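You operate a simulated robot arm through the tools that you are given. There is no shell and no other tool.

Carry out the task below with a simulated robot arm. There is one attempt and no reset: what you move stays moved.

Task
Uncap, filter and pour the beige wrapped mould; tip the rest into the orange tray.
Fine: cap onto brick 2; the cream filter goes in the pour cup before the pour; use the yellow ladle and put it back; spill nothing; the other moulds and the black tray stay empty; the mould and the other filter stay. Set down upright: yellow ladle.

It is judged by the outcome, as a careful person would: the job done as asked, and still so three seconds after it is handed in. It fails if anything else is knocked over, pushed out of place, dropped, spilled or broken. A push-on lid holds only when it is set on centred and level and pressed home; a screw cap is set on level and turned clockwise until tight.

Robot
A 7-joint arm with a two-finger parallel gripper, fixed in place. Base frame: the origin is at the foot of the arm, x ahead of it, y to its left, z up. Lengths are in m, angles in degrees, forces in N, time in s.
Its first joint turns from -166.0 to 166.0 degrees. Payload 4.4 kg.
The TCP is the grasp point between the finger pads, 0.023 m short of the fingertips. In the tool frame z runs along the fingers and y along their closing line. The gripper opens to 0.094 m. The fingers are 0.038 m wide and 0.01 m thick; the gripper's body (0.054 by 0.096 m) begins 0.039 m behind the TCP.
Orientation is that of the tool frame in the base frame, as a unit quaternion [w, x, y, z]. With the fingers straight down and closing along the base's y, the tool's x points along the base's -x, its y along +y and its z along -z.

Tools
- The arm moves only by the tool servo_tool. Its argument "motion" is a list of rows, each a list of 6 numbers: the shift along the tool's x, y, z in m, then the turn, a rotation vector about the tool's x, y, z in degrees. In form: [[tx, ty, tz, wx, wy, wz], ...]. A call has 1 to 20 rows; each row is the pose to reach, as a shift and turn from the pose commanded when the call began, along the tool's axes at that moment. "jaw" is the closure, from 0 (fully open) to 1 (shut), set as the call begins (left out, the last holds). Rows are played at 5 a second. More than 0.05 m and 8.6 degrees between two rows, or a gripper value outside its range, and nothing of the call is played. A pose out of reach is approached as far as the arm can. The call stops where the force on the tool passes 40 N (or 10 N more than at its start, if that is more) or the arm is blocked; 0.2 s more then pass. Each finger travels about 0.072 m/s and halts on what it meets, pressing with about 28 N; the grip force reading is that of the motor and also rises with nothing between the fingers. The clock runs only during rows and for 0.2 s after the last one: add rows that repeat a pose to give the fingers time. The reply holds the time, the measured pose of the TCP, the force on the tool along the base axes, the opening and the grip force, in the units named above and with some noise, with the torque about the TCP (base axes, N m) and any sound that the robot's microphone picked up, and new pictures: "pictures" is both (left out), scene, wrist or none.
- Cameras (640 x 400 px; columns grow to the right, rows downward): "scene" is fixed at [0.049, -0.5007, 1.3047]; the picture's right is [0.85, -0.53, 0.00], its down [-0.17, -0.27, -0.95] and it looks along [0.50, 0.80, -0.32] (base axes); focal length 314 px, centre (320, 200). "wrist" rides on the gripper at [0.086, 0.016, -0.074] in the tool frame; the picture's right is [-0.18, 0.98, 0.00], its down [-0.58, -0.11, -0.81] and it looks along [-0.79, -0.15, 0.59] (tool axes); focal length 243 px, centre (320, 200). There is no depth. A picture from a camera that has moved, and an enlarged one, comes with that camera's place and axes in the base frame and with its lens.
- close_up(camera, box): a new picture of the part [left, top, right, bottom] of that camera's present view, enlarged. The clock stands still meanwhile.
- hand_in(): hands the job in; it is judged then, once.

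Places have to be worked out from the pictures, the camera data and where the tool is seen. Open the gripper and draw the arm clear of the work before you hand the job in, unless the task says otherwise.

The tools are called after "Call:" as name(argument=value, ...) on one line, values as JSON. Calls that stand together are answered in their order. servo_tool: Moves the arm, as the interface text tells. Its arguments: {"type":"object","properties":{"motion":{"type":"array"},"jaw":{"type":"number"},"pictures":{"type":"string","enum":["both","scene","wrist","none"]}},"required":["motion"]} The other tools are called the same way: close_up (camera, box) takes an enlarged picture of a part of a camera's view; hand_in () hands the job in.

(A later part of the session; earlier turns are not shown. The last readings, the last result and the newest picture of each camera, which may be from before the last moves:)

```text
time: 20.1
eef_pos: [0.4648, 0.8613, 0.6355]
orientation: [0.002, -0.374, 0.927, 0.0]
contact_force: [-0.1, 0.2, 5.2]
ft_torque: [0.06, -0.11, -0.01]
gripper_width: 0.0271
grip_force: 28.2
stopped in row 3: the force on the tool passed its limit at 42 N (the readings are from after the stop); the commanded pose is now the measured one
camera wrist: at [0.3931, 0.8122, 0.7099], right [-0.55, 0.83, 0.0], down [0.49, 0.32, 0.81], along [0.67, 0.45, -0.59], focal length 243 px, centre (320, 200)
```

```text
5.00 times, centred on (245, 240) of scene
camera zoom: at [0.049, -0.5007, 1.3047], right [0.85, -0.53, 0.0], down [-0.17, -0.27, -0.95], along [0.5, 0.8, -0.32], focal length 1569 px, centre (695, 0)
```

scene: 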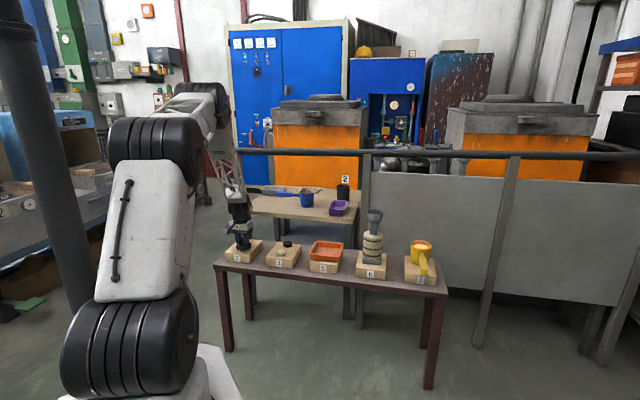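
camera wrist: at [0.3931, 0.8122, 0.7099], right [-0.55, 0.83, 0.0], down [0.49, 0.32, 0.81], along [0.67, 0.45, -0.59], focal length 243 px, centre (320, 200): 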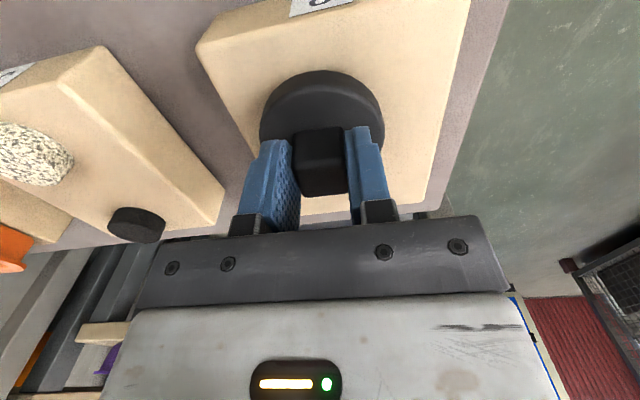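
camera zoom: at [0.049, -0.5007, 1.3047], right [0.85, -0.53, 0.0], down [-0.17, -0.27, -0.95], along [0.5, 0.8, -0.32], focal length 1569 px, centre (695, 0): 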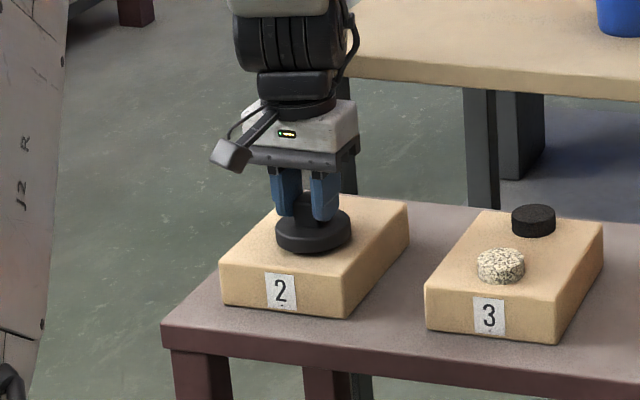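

The cap is in firm contact with brick 2 and sits flat. I'll open the gripper, then lift straight up.

Call:
servo_tool(motion=[[0, 0, 0, 0, 0, 0], [0, 0, 0, 0, 0, 0], [0, 0, 0, 0, 0, 0], [0, 0, 0, 0, 0, 0]], jaw=0, pictures="none")

Call:
servo_tool(motion=[[0, 0, -0.02, 0, 0, 0], [0, 0, -0.05, 0, 0, 0], [0, 0, -0.08, 0, 0, 0], [0, 0, -0.12, 0, 0, 0], [0, 0, -0.12, 0, 0, 0]])

Call:
close_up(camera="scene", box=[205, 200, 285, 280])

Call:
close_up(camera="wrist", box=[0, 0, 400, 220])

```text
time: 21.1
eef_pos: [0.4639, 0.8624, 0.6342]
orientation: [0.001, -0.375, 0.927, 0.0]
contact_force: [0.3, -0.1, 0.4]
ft_torque: [0.03, -0.05, -0.01]
gripper_width: 0.0941
grip_force: 0.0
```

```text
time: 22.3
eef_pos: [0.4652, 0.8636, 0.7553]
orientation: [0.001, -0.374, 0.927, 0.0]
contact_force: [-0.3, 0.1, -0.9]
ft_torque: [0.0, -0.01, -0.01]
gripper_width: 0.094
grip_force: 0.1
camera wrist: at [0.3925, 0.8134, 0.8298], right [-0.55, 0.83, 0.0], down [0.49, 0.32, 0.81], along [0.67, 0.45, -0.59], focal length 243 px, centre (320, 200)
```

scene: 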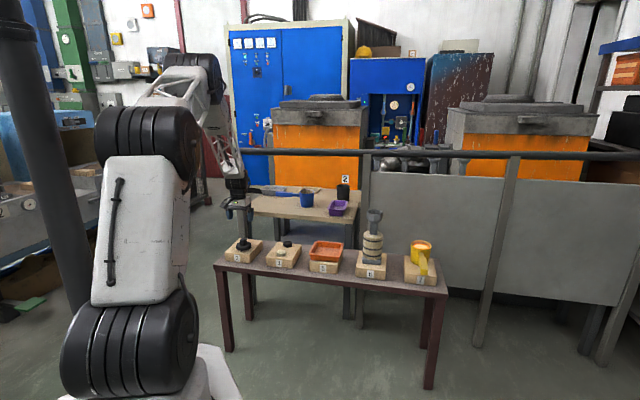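
wrist: 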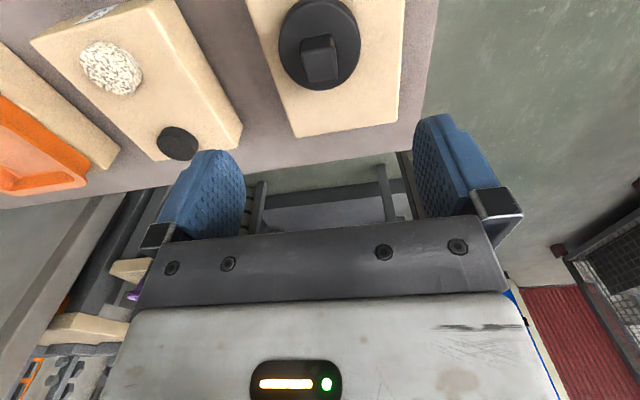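

```text
5.00 times, centred on (245, 240) of scene
camera zoom: at [0.049, -0.5007, 1.3047], right [0.85, -0.53, 0.0], down [-0.17, -0.27, -0.95], along [0.5, 0.8, -0.32], focal length 1569 px, centre (695, 0)
```

zoom: 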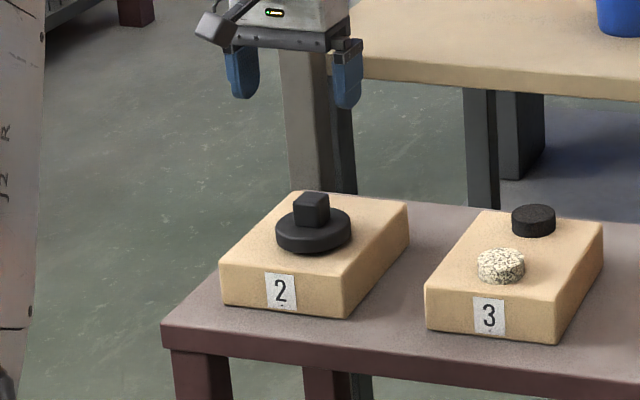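

```text
1.60 times, centred on (200, 110) of wrist
camera zoom: at [0.3925, 0.8134, 0.8298], right [-0.55, 0.83, 0.0], down [0.49, 0.32, 0.81], along [0.67, 0.45, -0.59], focal length 388 px, centre (512, 344)
```

zoom: 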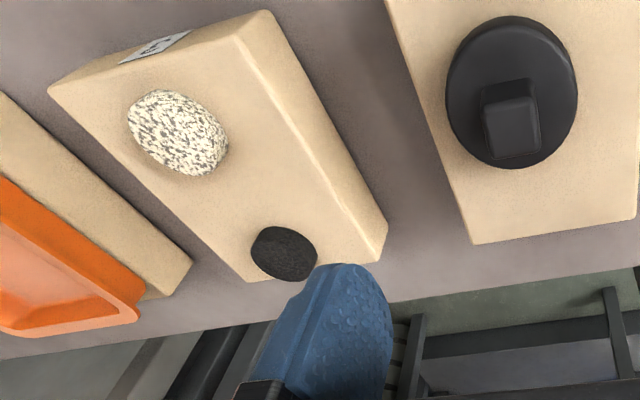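

The cap stands upright on brick 2. Next is the cream filter on brick 3: I'll move sideways to view it head-on, staying at z≈0.755.

Call:
servo_tool(motion=[[0.0104, -0.0411, 0, 0, 0, 0], [0.0208, -0.0822, 0, 0, 0, 0], [0.0313, -0.1232, 0, 0, 0, 0], [0.0417, -0.1643, 0, 0, 0, 0], [0.0521, -0.2054, 0, 0, 0, 0], [0.0521, -0.2054, 0, 0, 0, 0]], jaw=0)

Call:
close_up(camera="wrist", box=[220, 0, 420, 180])

Call:
close_up(camera="scene", box=[250, 200, 330, 280])

```text
time: 23.7
eef_pos: [0.5679, 0.6779, 0.7511]
orientation: [0.001, -0.375, 0.927, 0.001]
contact_force: [-0.4, 0.3, 1.1]
ft_torque: [0.02, 0.0, 0.03]
gripper_width: 0.0941
grip_force: 0.1
camera wrist: at [0.4958, 0.6277, 0.8279], right [-0.55, 0.83, 0.0], down [0.49, 0.32, 0.81], along [0.67, 0.45, -0.59], focal length 243 px, centre (320, 200)
```

scene: 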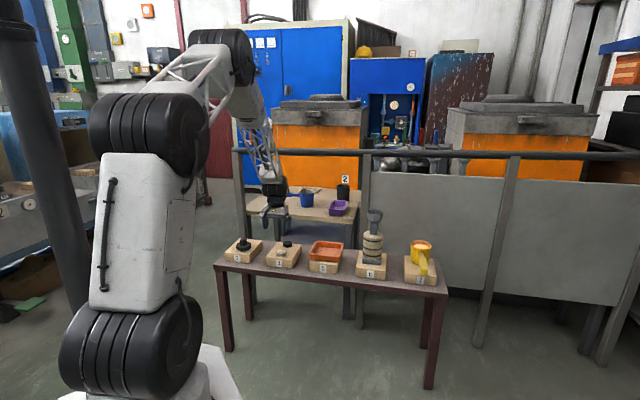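
wrist: 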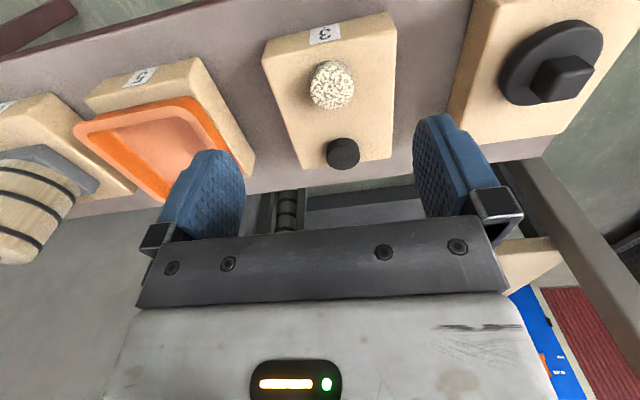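

```text
2.22 times, centred on (320, 90) of wrist
camera zoom: at [0.4958, 0.6277, 0.8279], right [-0.55, 0.83, 0.0], down [0.49, 0.32, 0.81], along [0.67, 0.45, -0.59], focal length 539 px, centre (320, 444)
```

zoom: 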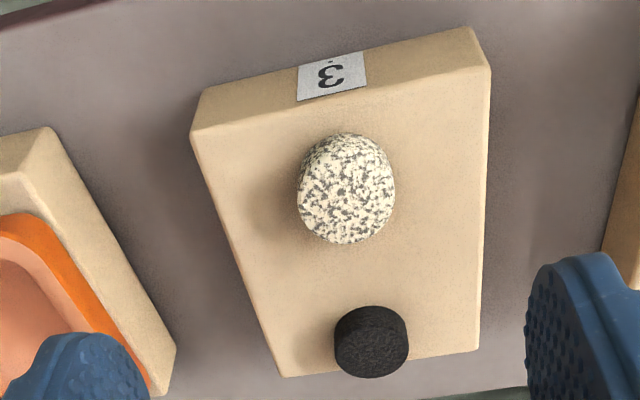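

```text
5.00 times, centred on (290, 240) of scene
camera zoom: at [0.049, -0.5007, 1.3047], right [0.85, -0.53, 0.0], down [-0.17, -0.27, -0.95], along [0.5, 0.8, -0.32], focal length 1569 px, centre (470, 0)
```

zoom: 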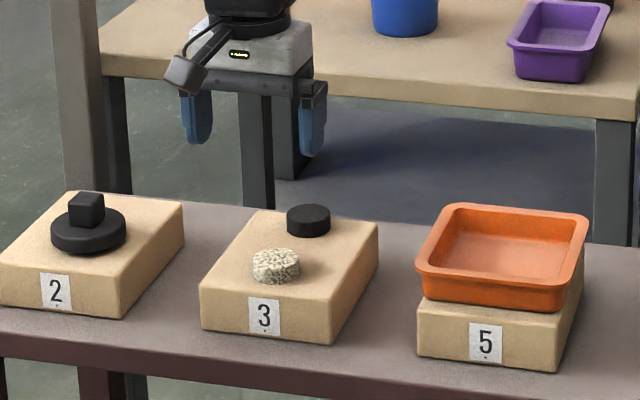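

The cream filter is centred near (0.588, 0.700), about 42 mm across, with its top near z≈0.62. I'll move directly above it and come down to z≈0.68.

Call:
servo_tool(motion=[[-0.01, 0.0006, 0.02, 0, 0, 0], [-0.02, 0.0013, 0.04, 0, 0, 0], [-0.0298, 0.0019, 0.06, 0, 0, 0], [-0.0298, 0.0019, 0.071, 0, 0, 0], [-0.0298, 0.0019, 0.071, 0, 0, 0]])

Call:
close_up(camera="wrist", box=[180, 20, 460, 220])

Call:
close_up(camera="scene", box=[250, 200, 330, 280])

```text
time: 24.9
eef_pos: [0.5901, 0.6984, 0.6825]
orientation: [0.001, -0.375, 0.927, 0.0]
contact_force: [-0.5, -0.4, -0.2]
ft_torque: [0.01, 0.0, 0.01]
gripper_width: 0.0938
grip_force: 0.0
camera wrist: at [0.518, 0.6499, 0.7581], right [-0.55, 0.83, 0.0], down [0.49, 0.32, 0.81], along [0.67, 0.45, -0.59], focal length 243 px, centre (320, 200)
```

scene: 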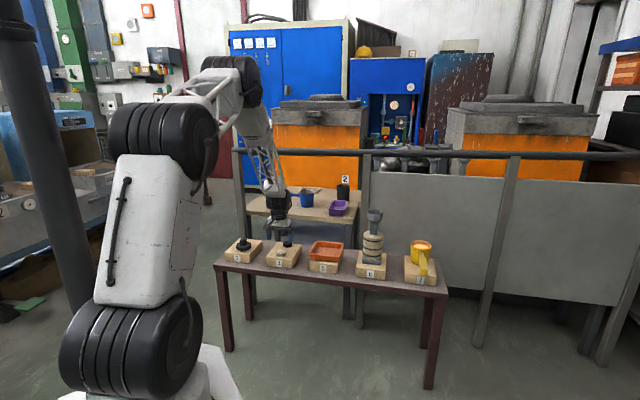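
wrist: 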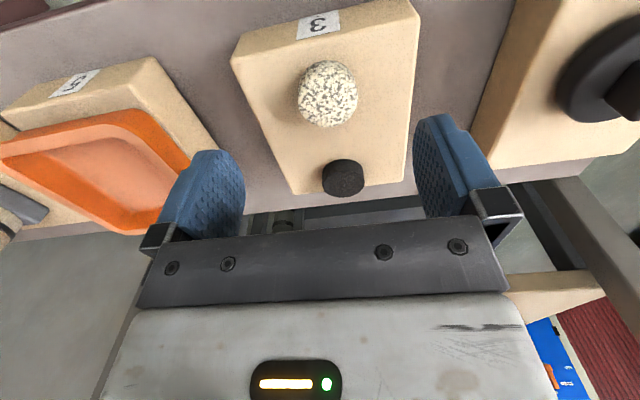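

```text
2.00 times, centred on (320, 120) of wrist
camera zoom: at [0.518, 0.6499, 0.7581], right [-0.55, 0.83, 0.0], down [0.49, 0.32, 0.81], along [0.67, 0.45, -0.59], focal length 485 px, centre (320, 360)
```

zoom: 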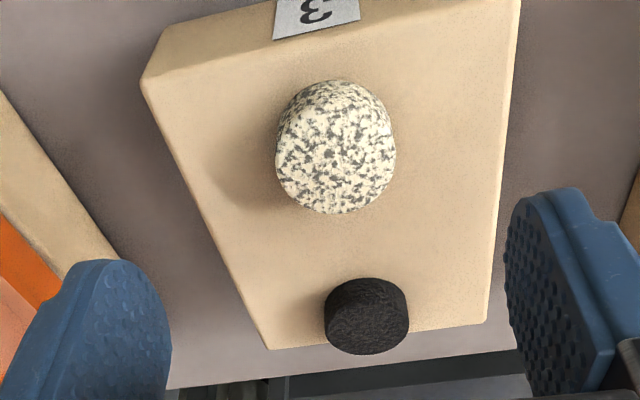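

```text
5.00 times, centred on (290, 240) of scene
camera zoom: at [0.049, -0.5007, 1.3047], right [0.85, -0.53, 0.0], down [-0.17, -0.27, -0.95], along [0.5, 0.8, -0.32], focal length 1569 px, centre (470, 0)
```

zoom: 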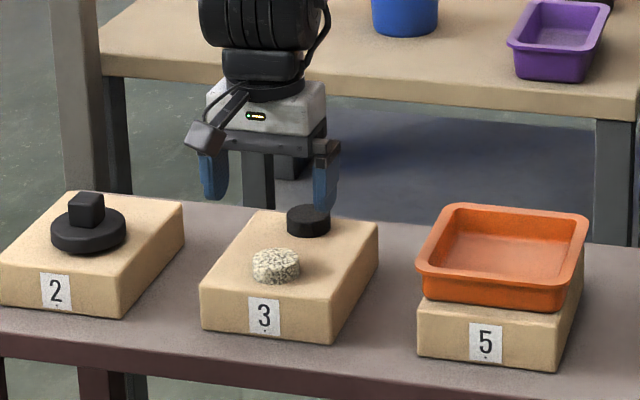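

Calibrating the scene camera against the fingertips puts the brick tops at z≈0.588 and the filter at about (0.590, 0.701). I'll nudge ~1.5 mm and descend to z≈0.628.

Call:
servo_tool(motion=[[-0.0015, 0.0015, 0.02, 0, 0, 0], [-0.0015, 0.0015, 0.04, 0, 0, 0], [-0.0015, 0.0015, 0.0545, 0, 0, 0], [-0.0015, 0.0015, 0.0545, 0, 0, 0]])

Call:
close_up(camera="wrist", box=[180, 40, 460, 240])

Call:
close_up(camera="scene", box=[260, 225, 320, 275])

```text
time: 25.9
eef_pos: [0.5901, 0.7002, 0.628]
orientation: [0.001, -0.374, 0.927, 0.001]
contact_force: [-0.8, -0.3, 0.2]
ft_torque: [0.03, -0.03, 0.02]
gripper_width: 0.0938
grip_force: 0.1
camera wrist: at [0.5174, 0.6513, 0.704], right [-0.55, 0.83, 0.0], down [0.49, 0.32, 0.81], along [0.67, 0.45, -0.59], focal length 243 px, centre (320, 200)
```

scene: 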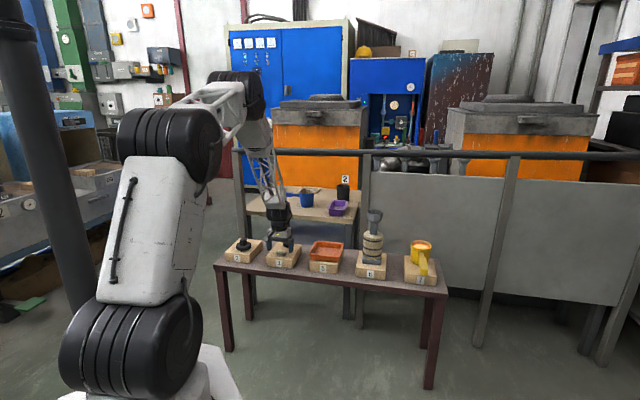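
wrist: 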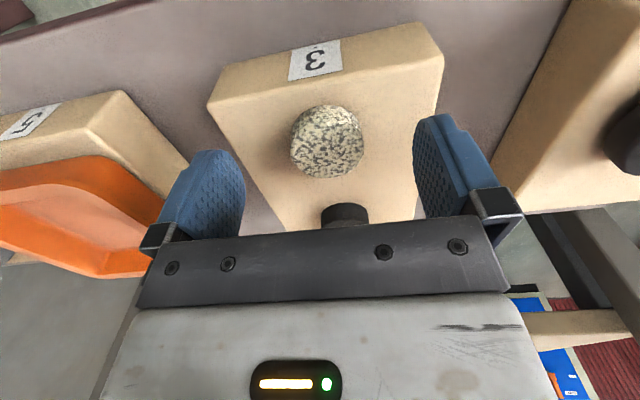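

```text
2.00 times, centred on (320, 140) of wrist
camera zoom: at [0.5174, 0.6513, 0.704], right [-0.55, 0.83, 0.0], down [0.49, 0.32, 0.81], along [0.67, 0.45, -0.59], focal length 485 px, centre (320, 320)
```

zoom: 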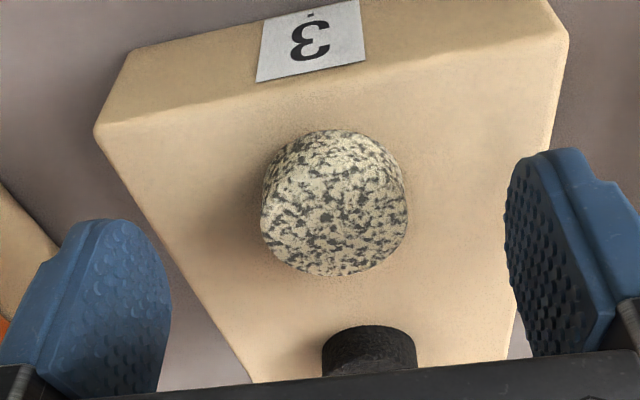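

```text
8.00 times, centred on (290, 250) of scene
camera zoom: at [0.049, -0.5007, 1.3047], right [0.85, -0.53, 0.0], down [-0.17, -0.27, -0.95], along [0.5, 0.8, -0.32], focal length 2511 px, centre (560, -200)
```

zoom: 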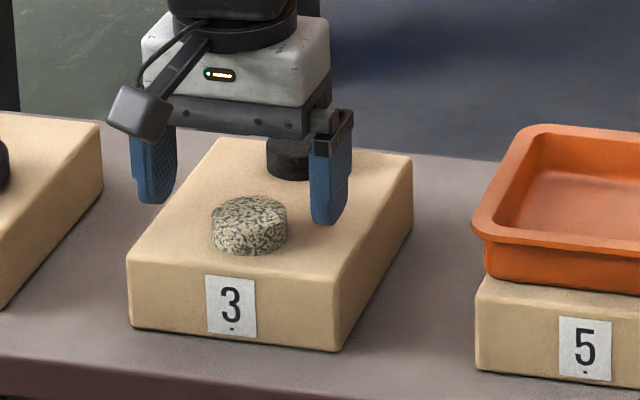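

Fingertips are level with the filter's top (z≈0.606) and it is centred between them. I'll go down another 10 mm, leaving ~7 mm of filter below the fingertips, then close.

Call:
servo_tool(motion=[[0.0015, 0.0008, 0.005, 0, 0, 0], [0.0015, 0.0008, 0.01, 0, 0, 0], [0.0015, 0.0008, 0.01, 0, 0, 0]], pictures="none")

Call:
servo_tool(motion=[[0, 0, 0, 0, 0, 0], [0, 0, 0, 0, 0, 0], [0, 0, 0, 0, 0, 0], [0, 0, 0, 0, 0, 0], [0, 0, 0, 0, 0, 0]], jaw=1)

Call:
close_up(camera="scene", box=[260, 225, 320, 275])

```text
time: 26.7
eef_pos: [0.5895, 0.7008, 0.6192]
orientation: [0.001, -0.374, 0.927, 0.0]
contact_force: [0.2, 0.3, 0.7]
ft_torque: [0.0, 0.0, 0.0]
gripper_width: 0.0941
grip_force: 0.0
```

```text
time: 27.9
eef_pos: [0.5889, 0.7008, 0.6176]
orientation: [0.001, -0.374, 0.927, 0.0]
contact_force: [-0.6, -0.8, 0.7]
ft_torque: [0.01, 0.01, 0.01]
gripper_width: 0.0416
grip_force: 27.9
camera wrist: at [0.5165, 0.6512, 0.694], right [-0.55, 0.83, 0.0], down [0.49, 0.32, 0.81], along [0.67, 0.45, -0.59], focal length 243 px, centre (320, 200)
```

scene: 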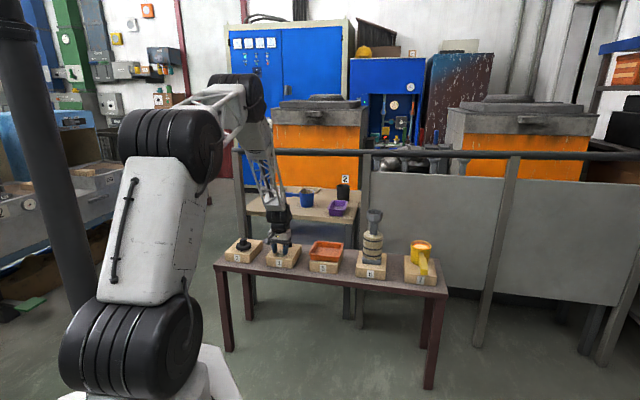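
wrist: 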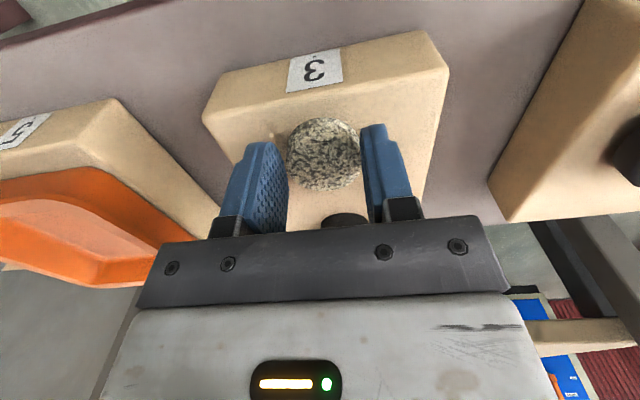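

```text
8.00 times, centred on (290, 250) of scene
camera zoom: at [0.049, -0.5007, 1.3047], right [0.85, -0.53, 0.0], down [-0.17, -0.27, -0.95], along [0.5, 0.8, -0.32], focal length 2511 px, centre (560, -200)
```

zoom: 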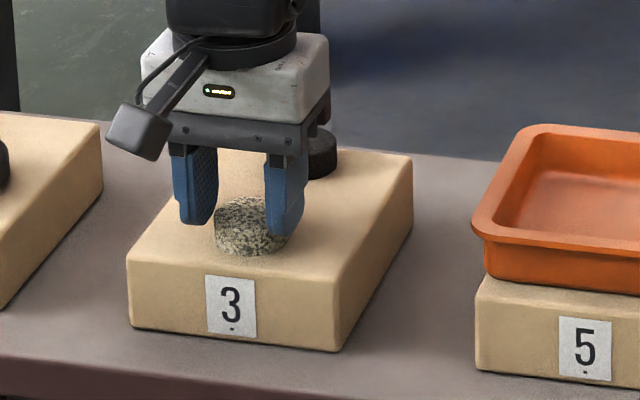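

The filter is gripped at 41.6 mm; its centre sits ~5 mm toward the robot from the TCP. I'll lift it straight up first and then carry it to above the pour cup at z≈0.95.

Call:
servo_tool(motion=[[0, 0, -0.03, 0, 0, 0], [0, 0, -0.07, 0, 0, 0], [0, 0, -0.115, 0, 0, 0], [0, 0, -0.16, 0, 0, 0], [-0.0065, -0.0418, -0.177, 0, 0, 0], [-0.013, -0.0836, -0.194, 0, 0, 0], [-0.0195, -0.1255, -0.212, 0, 0, 0], [-0.026, -0.1673, -0.229, 0, 0, 0], [-0.0326, -0.2091, -0.246, 0, 0, 0], [-0.0391, -0.2509, -0.263, 0, 0, 0], [-0.0456, -0.2927, -0.281, 0, 0, 0], [-0.0521, -0.3346, -0.298, 0, 0, 0], [-0.0586, -0.3764, -0.315, 0, 0, 0], [-0.0651, -0.4182, -0.332, 0, 0, 0], [-0.0651, -0.4182, -0.332, 0, 0, 0]])

Call:
close_up(camera="scene", box=[345, 150, 405, 225])

Call:
close_up(camera="wrist", box=[200, 0, 440, 220])

```text
time: 31.1
eef_pos: [0.9256, 0.4428, 0.9498]
orientation: [0.001, -0.375, 0.927, 0.0]
contact_force: [0.9, -0.5, 0.0]
ft_torque: [-0.01, 0.01, 0.03]
gripper_width: 0.0415
grip_force: 27.7
camera wrist: at [0.8544, 0.3937, 1.0256], right [-0.55, 0.83, 0.0], down [0.49, 0.32, 0.81], along [0.67, 0.45, -0.59], focal length 243 px, centre (320, 200)
```

scene: 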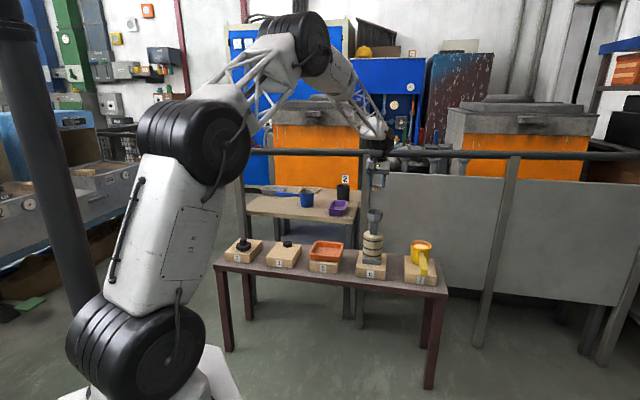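
wrist: 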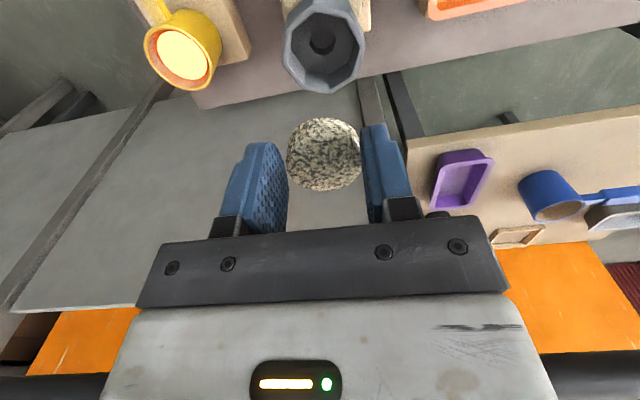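

```text
5.33 times, centred on (375, 188) of scene
camera zoom: at [0.049, -0.5007, 1.3047], right [0.85, -0.53, 0.0], down [-0.17, -0.27, -0.95], along [0.5, 0.8, -0.32], focal length 1674 px, centre (27, 267)
```

zoom: 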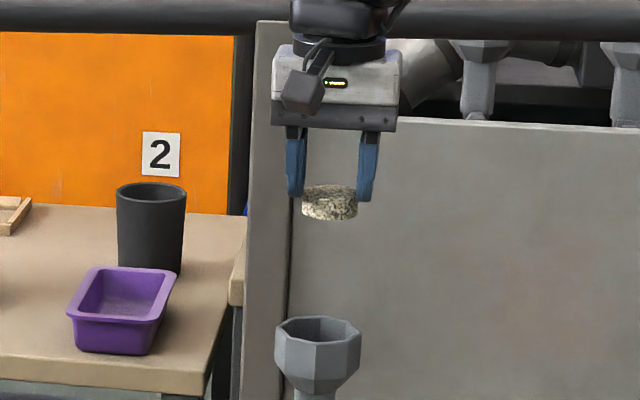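

```text
1.82 times, centred on (320, 110) of wrist
camera zoom: at [0.8544, 0.3937, 1.0256], right [-0.55, 0.83, 0.0], down [0.49, 0.32, 0.81], along [0.67, 0.45, -0.59], focal length 441 px, centre (320, 364)
```

zoom: 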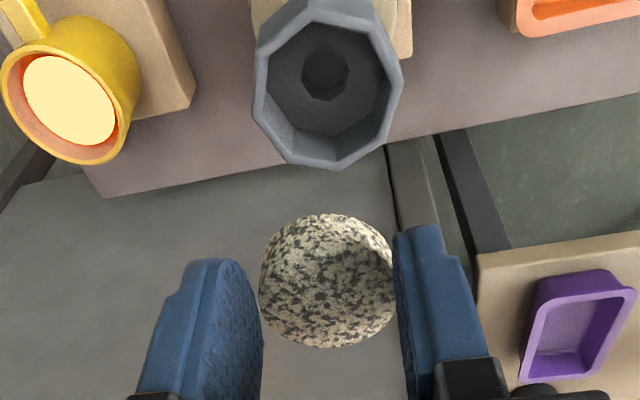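

The filter is over the pour cup: I place the cup axis at (0.921, 0.442) and the filter at (0.922, 0.441), with the rim near z≈0.817. I'll descend to z≈0.862 and check again.

Call:
servo_tool(motion=[[0, 0.001, 0.03, 0, 0, 0], [0, 0.001, 0.06, 0, 0, 0], [0, 0.001, 0.088, 0, 0, 0], [0, 0.001, 0.088, 0, 0, 0]])

Call:
close_up(camera="scene", box=[345, 170, 405, 235])

Call:
close_up(camera="wrist", box=[200, 40, 440, 220])

```text
time: 32.1
eef_pos: [0.9261, 0.4452, 0.8625]
orientation: [0.002, -0.375, 0.927, 0.001]
contact_force: [0.5, -0.2, 0.1]
ft_torque: [-0.05, 0.02, -0.01]
gripper_width: 0.0418
grip_force: 28.0
camera wrist: at [0.854, 0.3961, 0.9376], right [-0.55, 0.83, 0.0], down [0.49, 0.32, 0.81], along [0.67, 0.45, -0.59], focal length 243 px, centre (320, 200)
```

scene: 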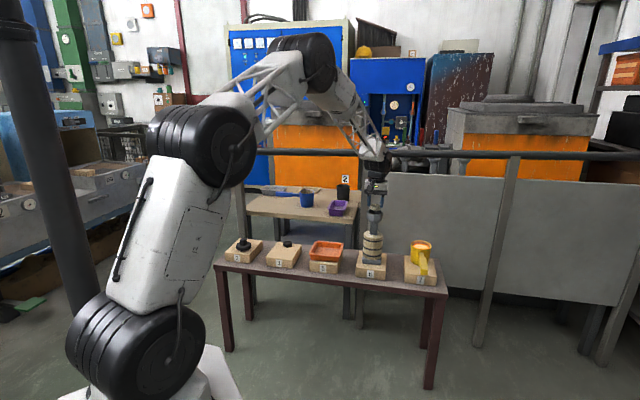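
wrist: 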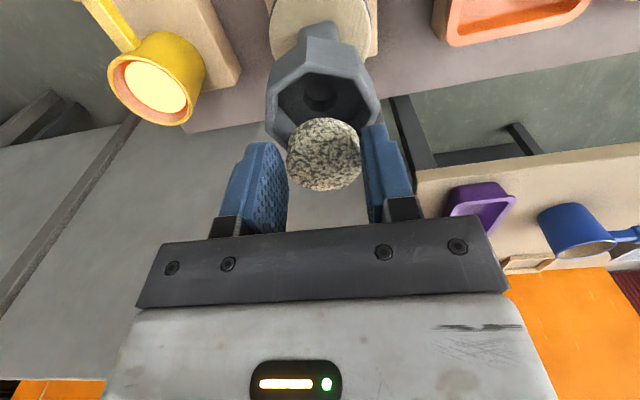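

```text
6.15 times, centred on (375, 202) of scene
camera zoom: at [0.049, -0.5007, 1.3047], right [0.85, -0.53, 0.0], down [-0.17, -0.27, -0.95], along [0.5, 0.8, -0.32], focal length 1931 px, centre (-18, 185)
```

zoom: 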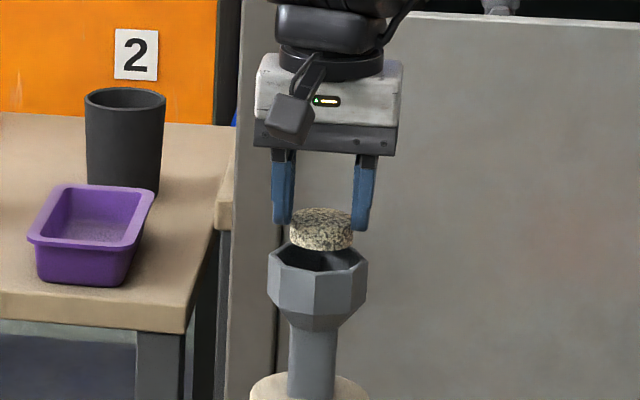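

```text
2.22 times, centred on (320, 130) of wrist
camera zoom: at [0.854, 0.3961, 0.9376], right [-0.55, 0.83, 0.0], down [0.49, 0.32, 0.81], along [0.67, 0.45, -0.59], focal length 539 px, centre (320, 356)
```

zoom: 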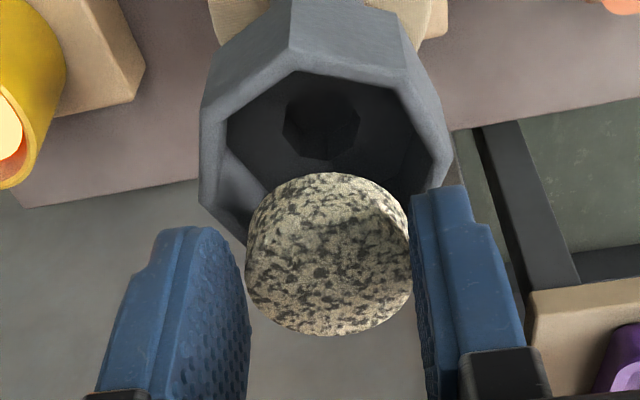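

The filter is centred over the cup within 2 mm and its bottom is ~14 mm above the rim. I'll lower 16.5 mm so its lower edge enters the cup while the fingertips stay just above the rim.

Call:
servo_tool(motion=[[0.0015, 0, 0.006, 0, 0, 0], [0.0015, 0, 0.011, 0, 0, 0], [0.0015, 0, 0.0165, 0, 0, 0], [0.0015, 0, 0.0165, 0, 0, 0]])

Call:
close_up(camera="scene", box=[355, 185, 395, 225])

Call:
close_up(camera="wrist", box=[220, 50, 420, 210])

```text
time: 33.1
eef_pos: [0.9237, 0.4443, 0.8469]
orientation: [0.002, -0.374, 0.927, 0.001]
contact_force: [0.4, -4.5, 23.0]
ft_torque: [0.26, -0.41, -0.07]
gripper_width: 0.0416
grip_force: 27.5
camera wrist: at [0.8525, 0.3953, 0.9226], right [-0.55, 0.83, 0.0], down [0.49, 0.32, 0.81], along [0.67, 0.45, -0.59], focal length 243 px, centre (320, 200)
```

scene: 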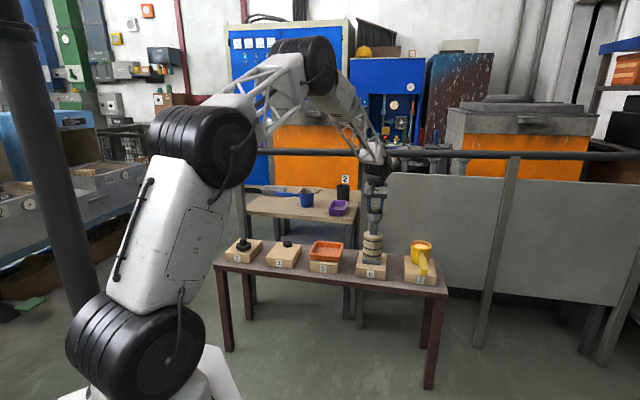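
wrist: 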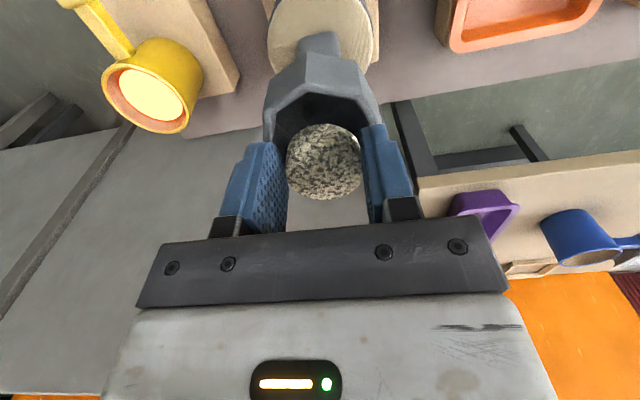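

```text
10.00 times, centred on (375, 205) of scene
camera zoom: at [0.049, -0.5007, 1.3047], right [0.85, -0.53, 0.0], down [-0.17, -0.27, -0.95], along [0.5, 0.8, -0.32], focal length 3139 px, centre (-230, 150)
```

zoom: 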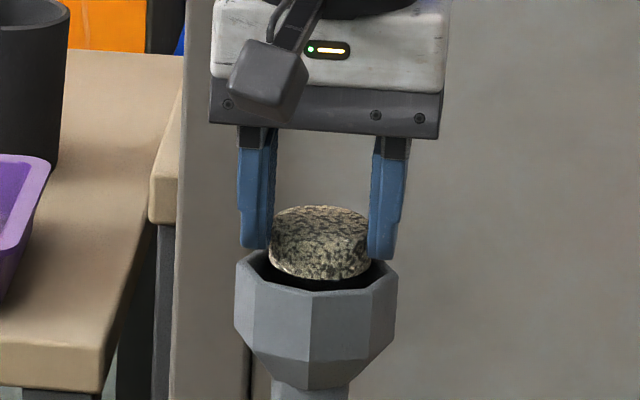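

```text
2.50 times, centred on (320, 130) of wrist
camera zoom: at [0.8525, 0.3953, 0.9226], right [-0.55, 0.83, 0.0], down [0.49, 0.32, 0.81], along [0.67, 0.45, -0.59], focal length 606 px, centre (320, 375)
```

zoom: 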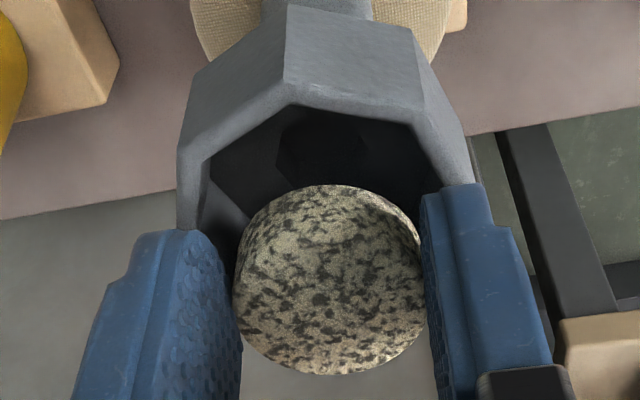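

The reading shows 23 N with torque indicating contact on the far side: the filter's far edge is resting on the far rim, so it sits a few mm outward of the TCP rather than inward. I'll lift 10 mm, move 7 mm back toward the robot and re-check.

Call:
servo_tool(motion=[[0, 0, -0.005, 0, 0, 0], [0, 0, -0.01, 0, 0, 0], [0.0035, 0, -0.01, 0, 0, 0], [0.0071, -0.0003, -0.01, 0, 0, 0], [0.0071, -0.0003, -0.01, 0, 0, 0]])

Call:
close_up(camera="scene", box=[355, 185, 395, 225])

Call:
close_up(camera="wrist", box=[220, 50, 420, 210])

```text
time: 34.3
eef_pos: [0.9198, 0.4388, 0.856]
orientation: [0.001, -0.375, 0.927, 0.001]
contact_force: [0.5, 0.4, -0.3]
ft_torque: [-0.01, -0.04, 0.02]
gripper_width: 0.0418
grip_force: 27.6
camera wrist: at [0.8477, 0.3897, 0.9313], right [-0.55, 0.83, 0.0], down [0.49, 0.32, 0.81], along [0.67, 0.45, -0.59], focal length 243 px, centre (320, 200)
```

scene: 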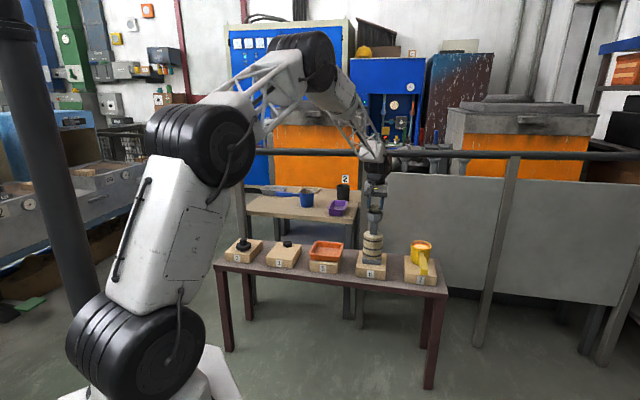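
wrist: 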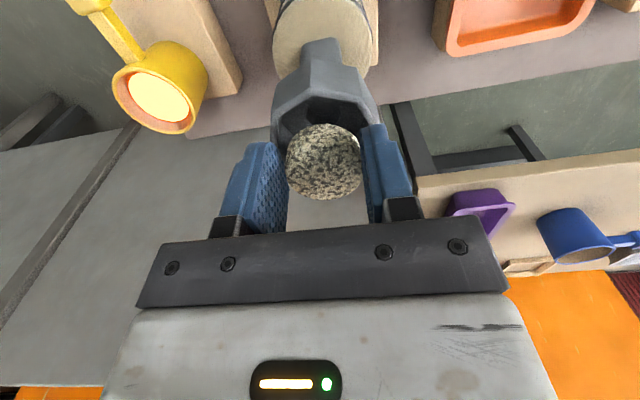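

```text
10.00 times, centred on (375, 205) of scene
camera zoom: at [0.049, -0.5007, 1.3047], right [0.85, -0.53, 0.0], down [-0.17, -0.27, -0.95], along [0.5, 0.8, -0.32], focal length 3139 px, centre (-230, 150)
```

zoom: 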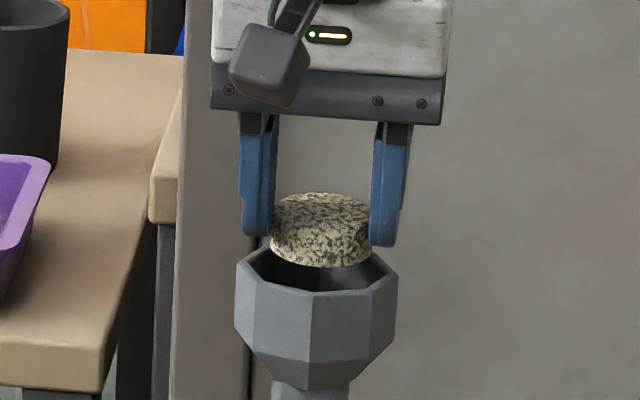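

```text
2.50 times, centred on (320, 130) of wrist
camera zoom: at [0.8477, 0.3897, 0.9313], right [-0.55, 0.83, 0.0], down [0.49, 0.32, 0.81], along [0.67, 0.45, -0.59], focal length 606 px, centre (320, 375)
```

zoom: 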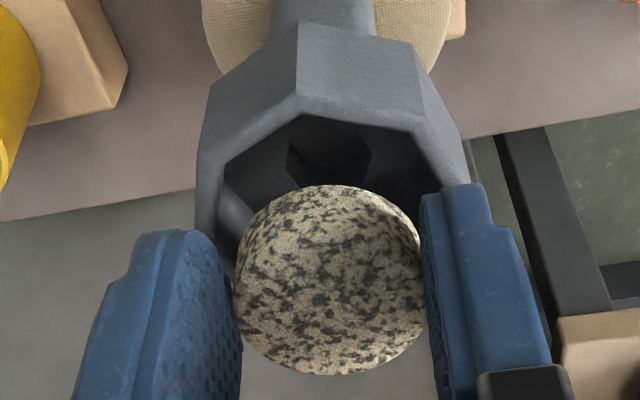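

Now the filter hangs centred above the opening. I'll lower again in small steps and check the force for any contact.

Call:
servo_tool(motion=[[0.0008, 0.0005, 0.004, 0, 0, 0], [0.0008, 0.0005, 0.008, 0, 0, 0], [0.0008, 0.0005, 0.0105, 0, 0, 0], [0.0008, 0.0005, 0.0105, 0, 0, 0]])

Call:
close_up(camera="scene", box=[355, 185, 395, 225])

Call:
close_up(camera="wrist", box=[220, 50, 420, 210])

```text
time: 35.3
eef_pos: [0.9195, 0.4393, 0.8456]
orientation: [0.0, -0.374, 0.927, 0.0]
contact_force: [-0.3, 0.0, -0.4]
ft_torque: [0.02, 0.01, -0.01]
gripper_width: 0.0416
grip_force: 27.5
camera wrist: at [0.8469, 0.3902, 0.9207], right [-0.55, 0.83, 0.0], down [0.49, 0.32, 0.81], along [0.67, 0.45, -0.59], focal length 243 px, centre (320, 200)
```

scene: 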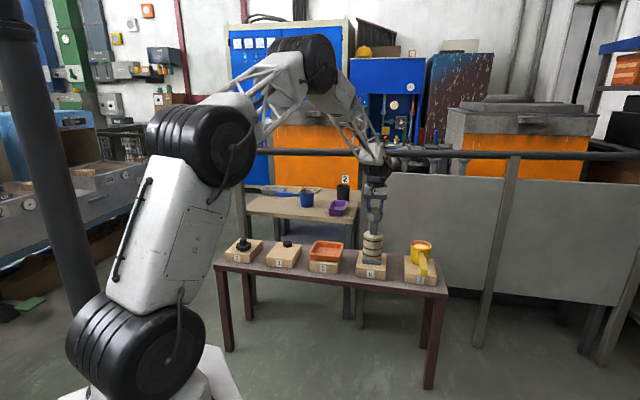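
wrist: 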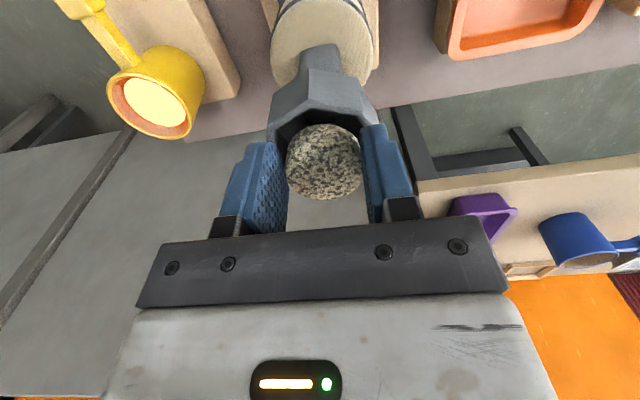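

```text
10.00 times, centred on (375, 205) of scene
camera zoom: at [0.049, -0.5007, 1.3047], right [0.85, -0.53, 0.0], down [-0.17, -0.27, -0.95], along [0.5, 0.8, -0.32], focal length 3139 px, centre (-230, 150)
```

zoom: 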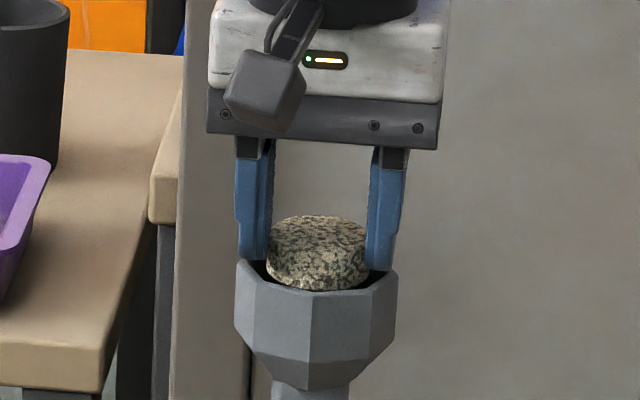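

```text
2.50 times, centred on (320, 130) of wrist
camera zoom: at [0.8469, 0.3902, 0.9207], right [-0.55, 0.83, 0.0], down [0.49, 0.32, 0.81], along [0.67, 0.45, -0.59], focal length 606 px, centre (320, 375)
```

zoom: 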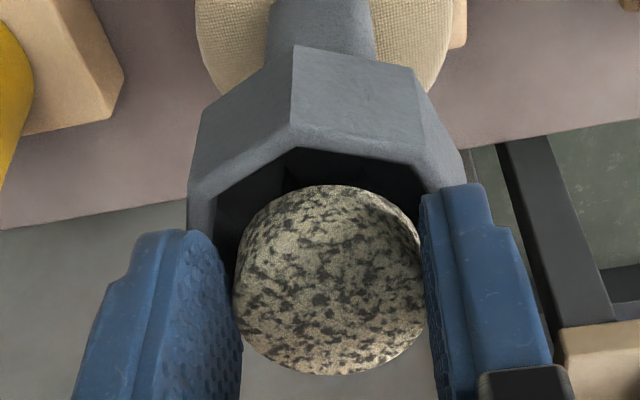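

No contact force now, and the filter's lower edge has entered the cup. I'll ease down another 2 mm and check.

Call:
servo_tool(motion=[[0, 0, 0.001, 0, 0, 0], [0, 0, 0.002, 0, 0, 0], [0, 0, 0.002, 0, 0, 0]], pictures="none")

Call:
close_up(camera="scene", box=[355, 185, 395, 225])

```text
time: 36.1
eef_pos: [0.9192, 0.4393, 0.8425]
orientation: [0.001, -0.374, 0.927, 0.001]
contact_force: [-0.4, 0.7, -0.8]
ft_torque: [0.02, 0.0, 0.02]
gripper_width: 0.0417
grip_force: 28.4
```

```text
10.00 times, centred on (375, 205) of scene
camera zoom: at [0.049, -0.5007, 1.3047], right [0.85, -0.53, 0.0], down [-0.17, -0.27, -0.95], along [0.5, 0.8, -0.32], focal length 3139 px, centre (-230, 150)
```

zoom: 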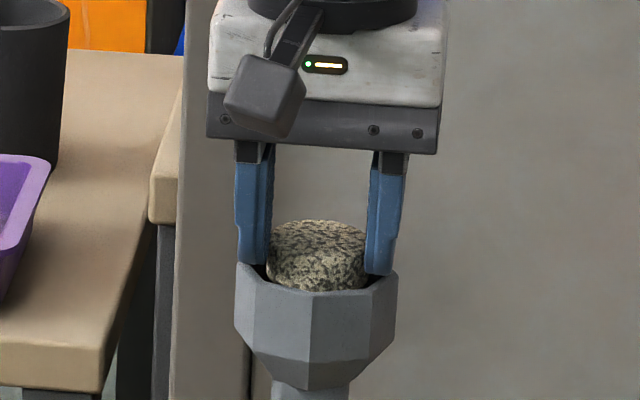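

The filter is now behind the front rim with no contact force. I'll open the fingers moderately to let it drop in.

Call:
servo_tool(motion=[[0, 0, 0, 0, 0, 0], [0, 0, 0, 0, 0, 0], [0, 0, 0, 0, 0, 0], [0, 0, 0, 0, 0, 0]], jaw=0.35)

Call:
close_up(camera="scene", box=[355, 185, 395, 225])

Call:
close_up(camera="wrist", box=[220, 50, 420, 210])

```text
time: 37.1
eef_pos: [0.9193, 0.439, 0.8437]
orientation: [0.001, -0.375, 0.927, 0.001]
contact_force: [-0.1, 0.0, -0.4]
ft_torque: [0.02, 0.01, 0.04]
gripper_width: 0.0611
grip_force: 0.0
camera wrist: at [0.8469, 0.3902, 0.9187], right [-0.55, 0.83, 0.0], down [0.49, 0.32, 0.81], along [0.67, 0.45, -0.59], focal length 243 px, centre (320, 200)
```

scene: 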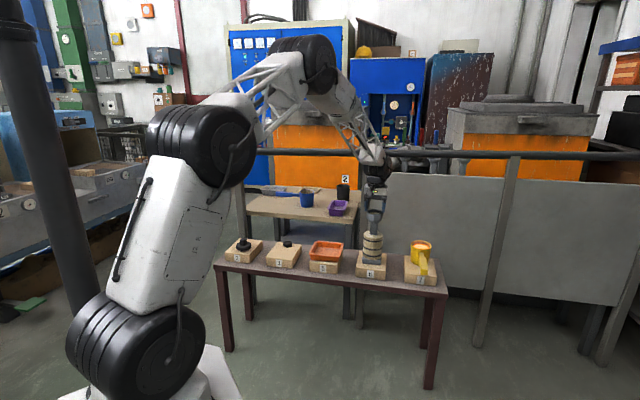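
wrist: 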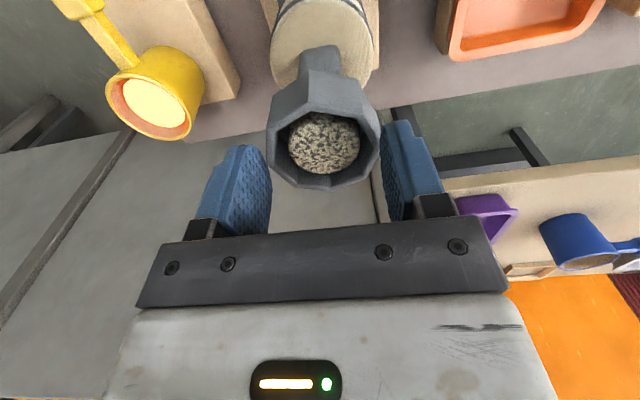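

```text
10.00 times, centred on (375, 205) of scene
camera zoom: at [0.049, -0.5007, 1.3047], right [0.85, -0.53, 0.0], down [-0.17, -0.27, -0.95], along [0.5, 0.8, -0.32], focal length 3139 px, centre (-230, 150)
```

zoom: 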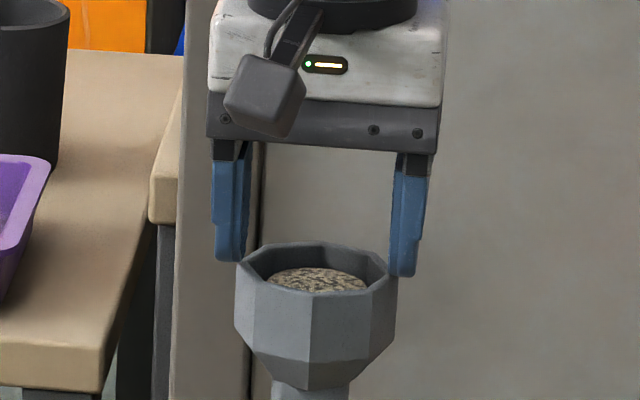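

```text
2.50 times, centred on (320, 130) of wrist
camera zoom: at [0.8469, 0.3902, 0.9187], right [-0.55, 0.83, 0.0], down [0.49, 0.32, 0.81], along [0.67, 0.45, -0.59], focal length 606 px, centre (320, 375)
```

zoom: 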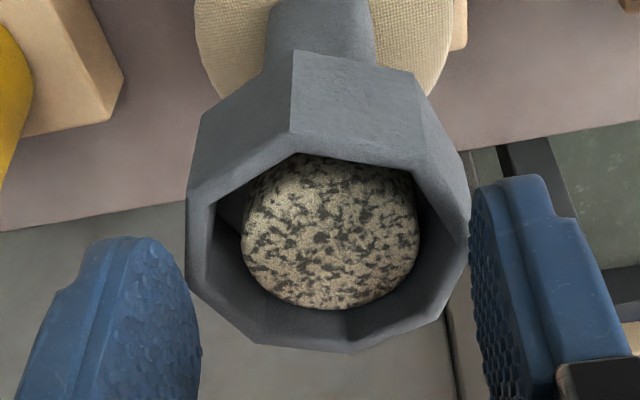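

The filter has dropped into the pour cup and sits level. I'll raise straight up and look down into the cup to confirm.

Call:
servo_tool(motion=[[0, 0, -0.02, 0, 0, 0], [0, 0, -0.05, 0, 0, 0], [0, 0, -0.09, 0, 0, 0], [0, 0, -0.11, 0, 0, 0], [0, 0, -0.11, 0, 0, 0]])

Call:
close_up(camera="wrist", box=[240, 0, 400, 120])

Call:
close_up(camera="wrist", box=[100, 0, 260, 120])

Call:
close_up(camera="scene", box=[350, 190, 450, 290])

```text
time: 38.3
eef_pos: [0.9202, 0.4406, 0.9526]
orientation: [0.0, -0.375, 0.927, 0.0]
contact_force: [-0.9, 0.5, 1.1]
ft_torque: [-0.01, -0.03, -0.01]
gripper_width: 0.0612
grip_force: 0.0
camera wrist: at [0.8476, 0.3912, 1.0282], right [-0.55, 0.83, 0.0], down [0.49, 0.32, 0.81], along [0.67, 0.45, -0.59], focal length 243 px, centre (320, 200)
```

scene: 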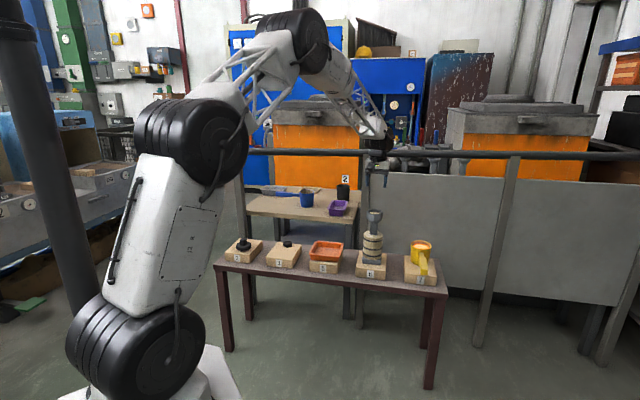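
wrist: 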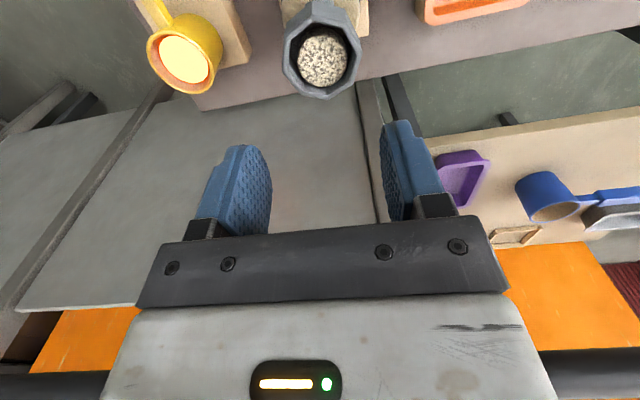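

```text
3.33 times, centred on (320, 60) of wrist
camera zoom: at [0.8476, 0.3912, 1.0282], right [-0.55, 0.83, 0.0], down [0.49, 0.32, 0.81], along [0.67, 0.45, -0.59], focal length 809 px, centre (320, 667)
```

zoom: 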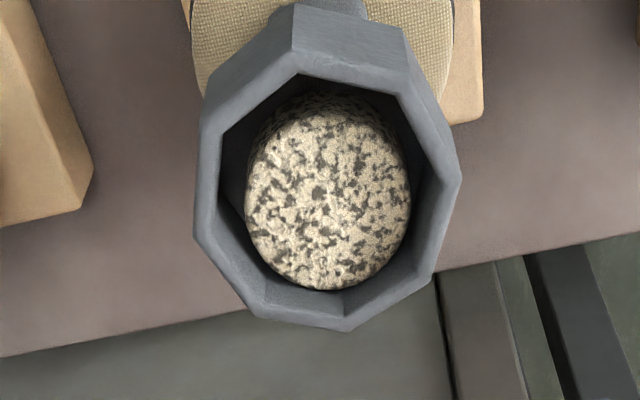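

```text
3.33 times, centred on (180, 60) of wrist
camera zoom: at [0.8476, 0.3912, 1.0282], right [-0.55, 0.83, 0.0], down [0.49, 0.32, 0.81], along [0.67, 0.45, -0.59], focal length 809 px, centre (787, 667)
```

zoom: 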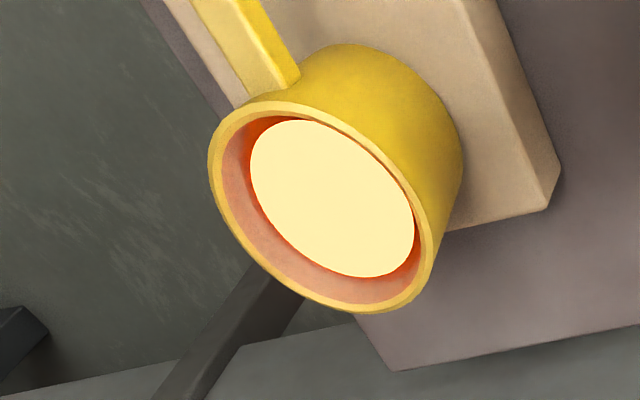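

```text
4.00 times, centred on (400, 240) of scene
camera zoom: at [0.049, -0.5007, 1.3047], right [0.85, -0.53, 0.0], down [-0.17, -0.27, -0.95], along [0.5, 0.8, -0.32], focal length 1255 px, centre (0, 40)
```

zoom: 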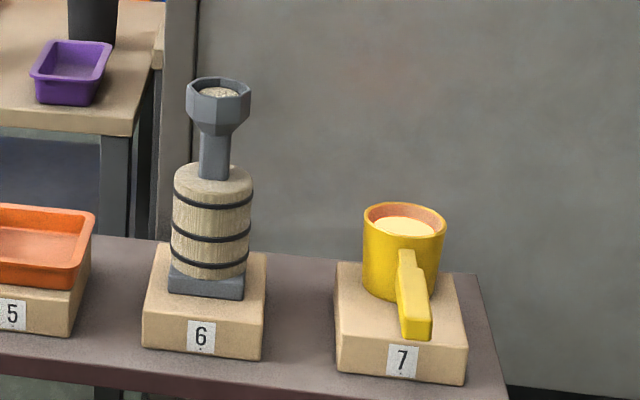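

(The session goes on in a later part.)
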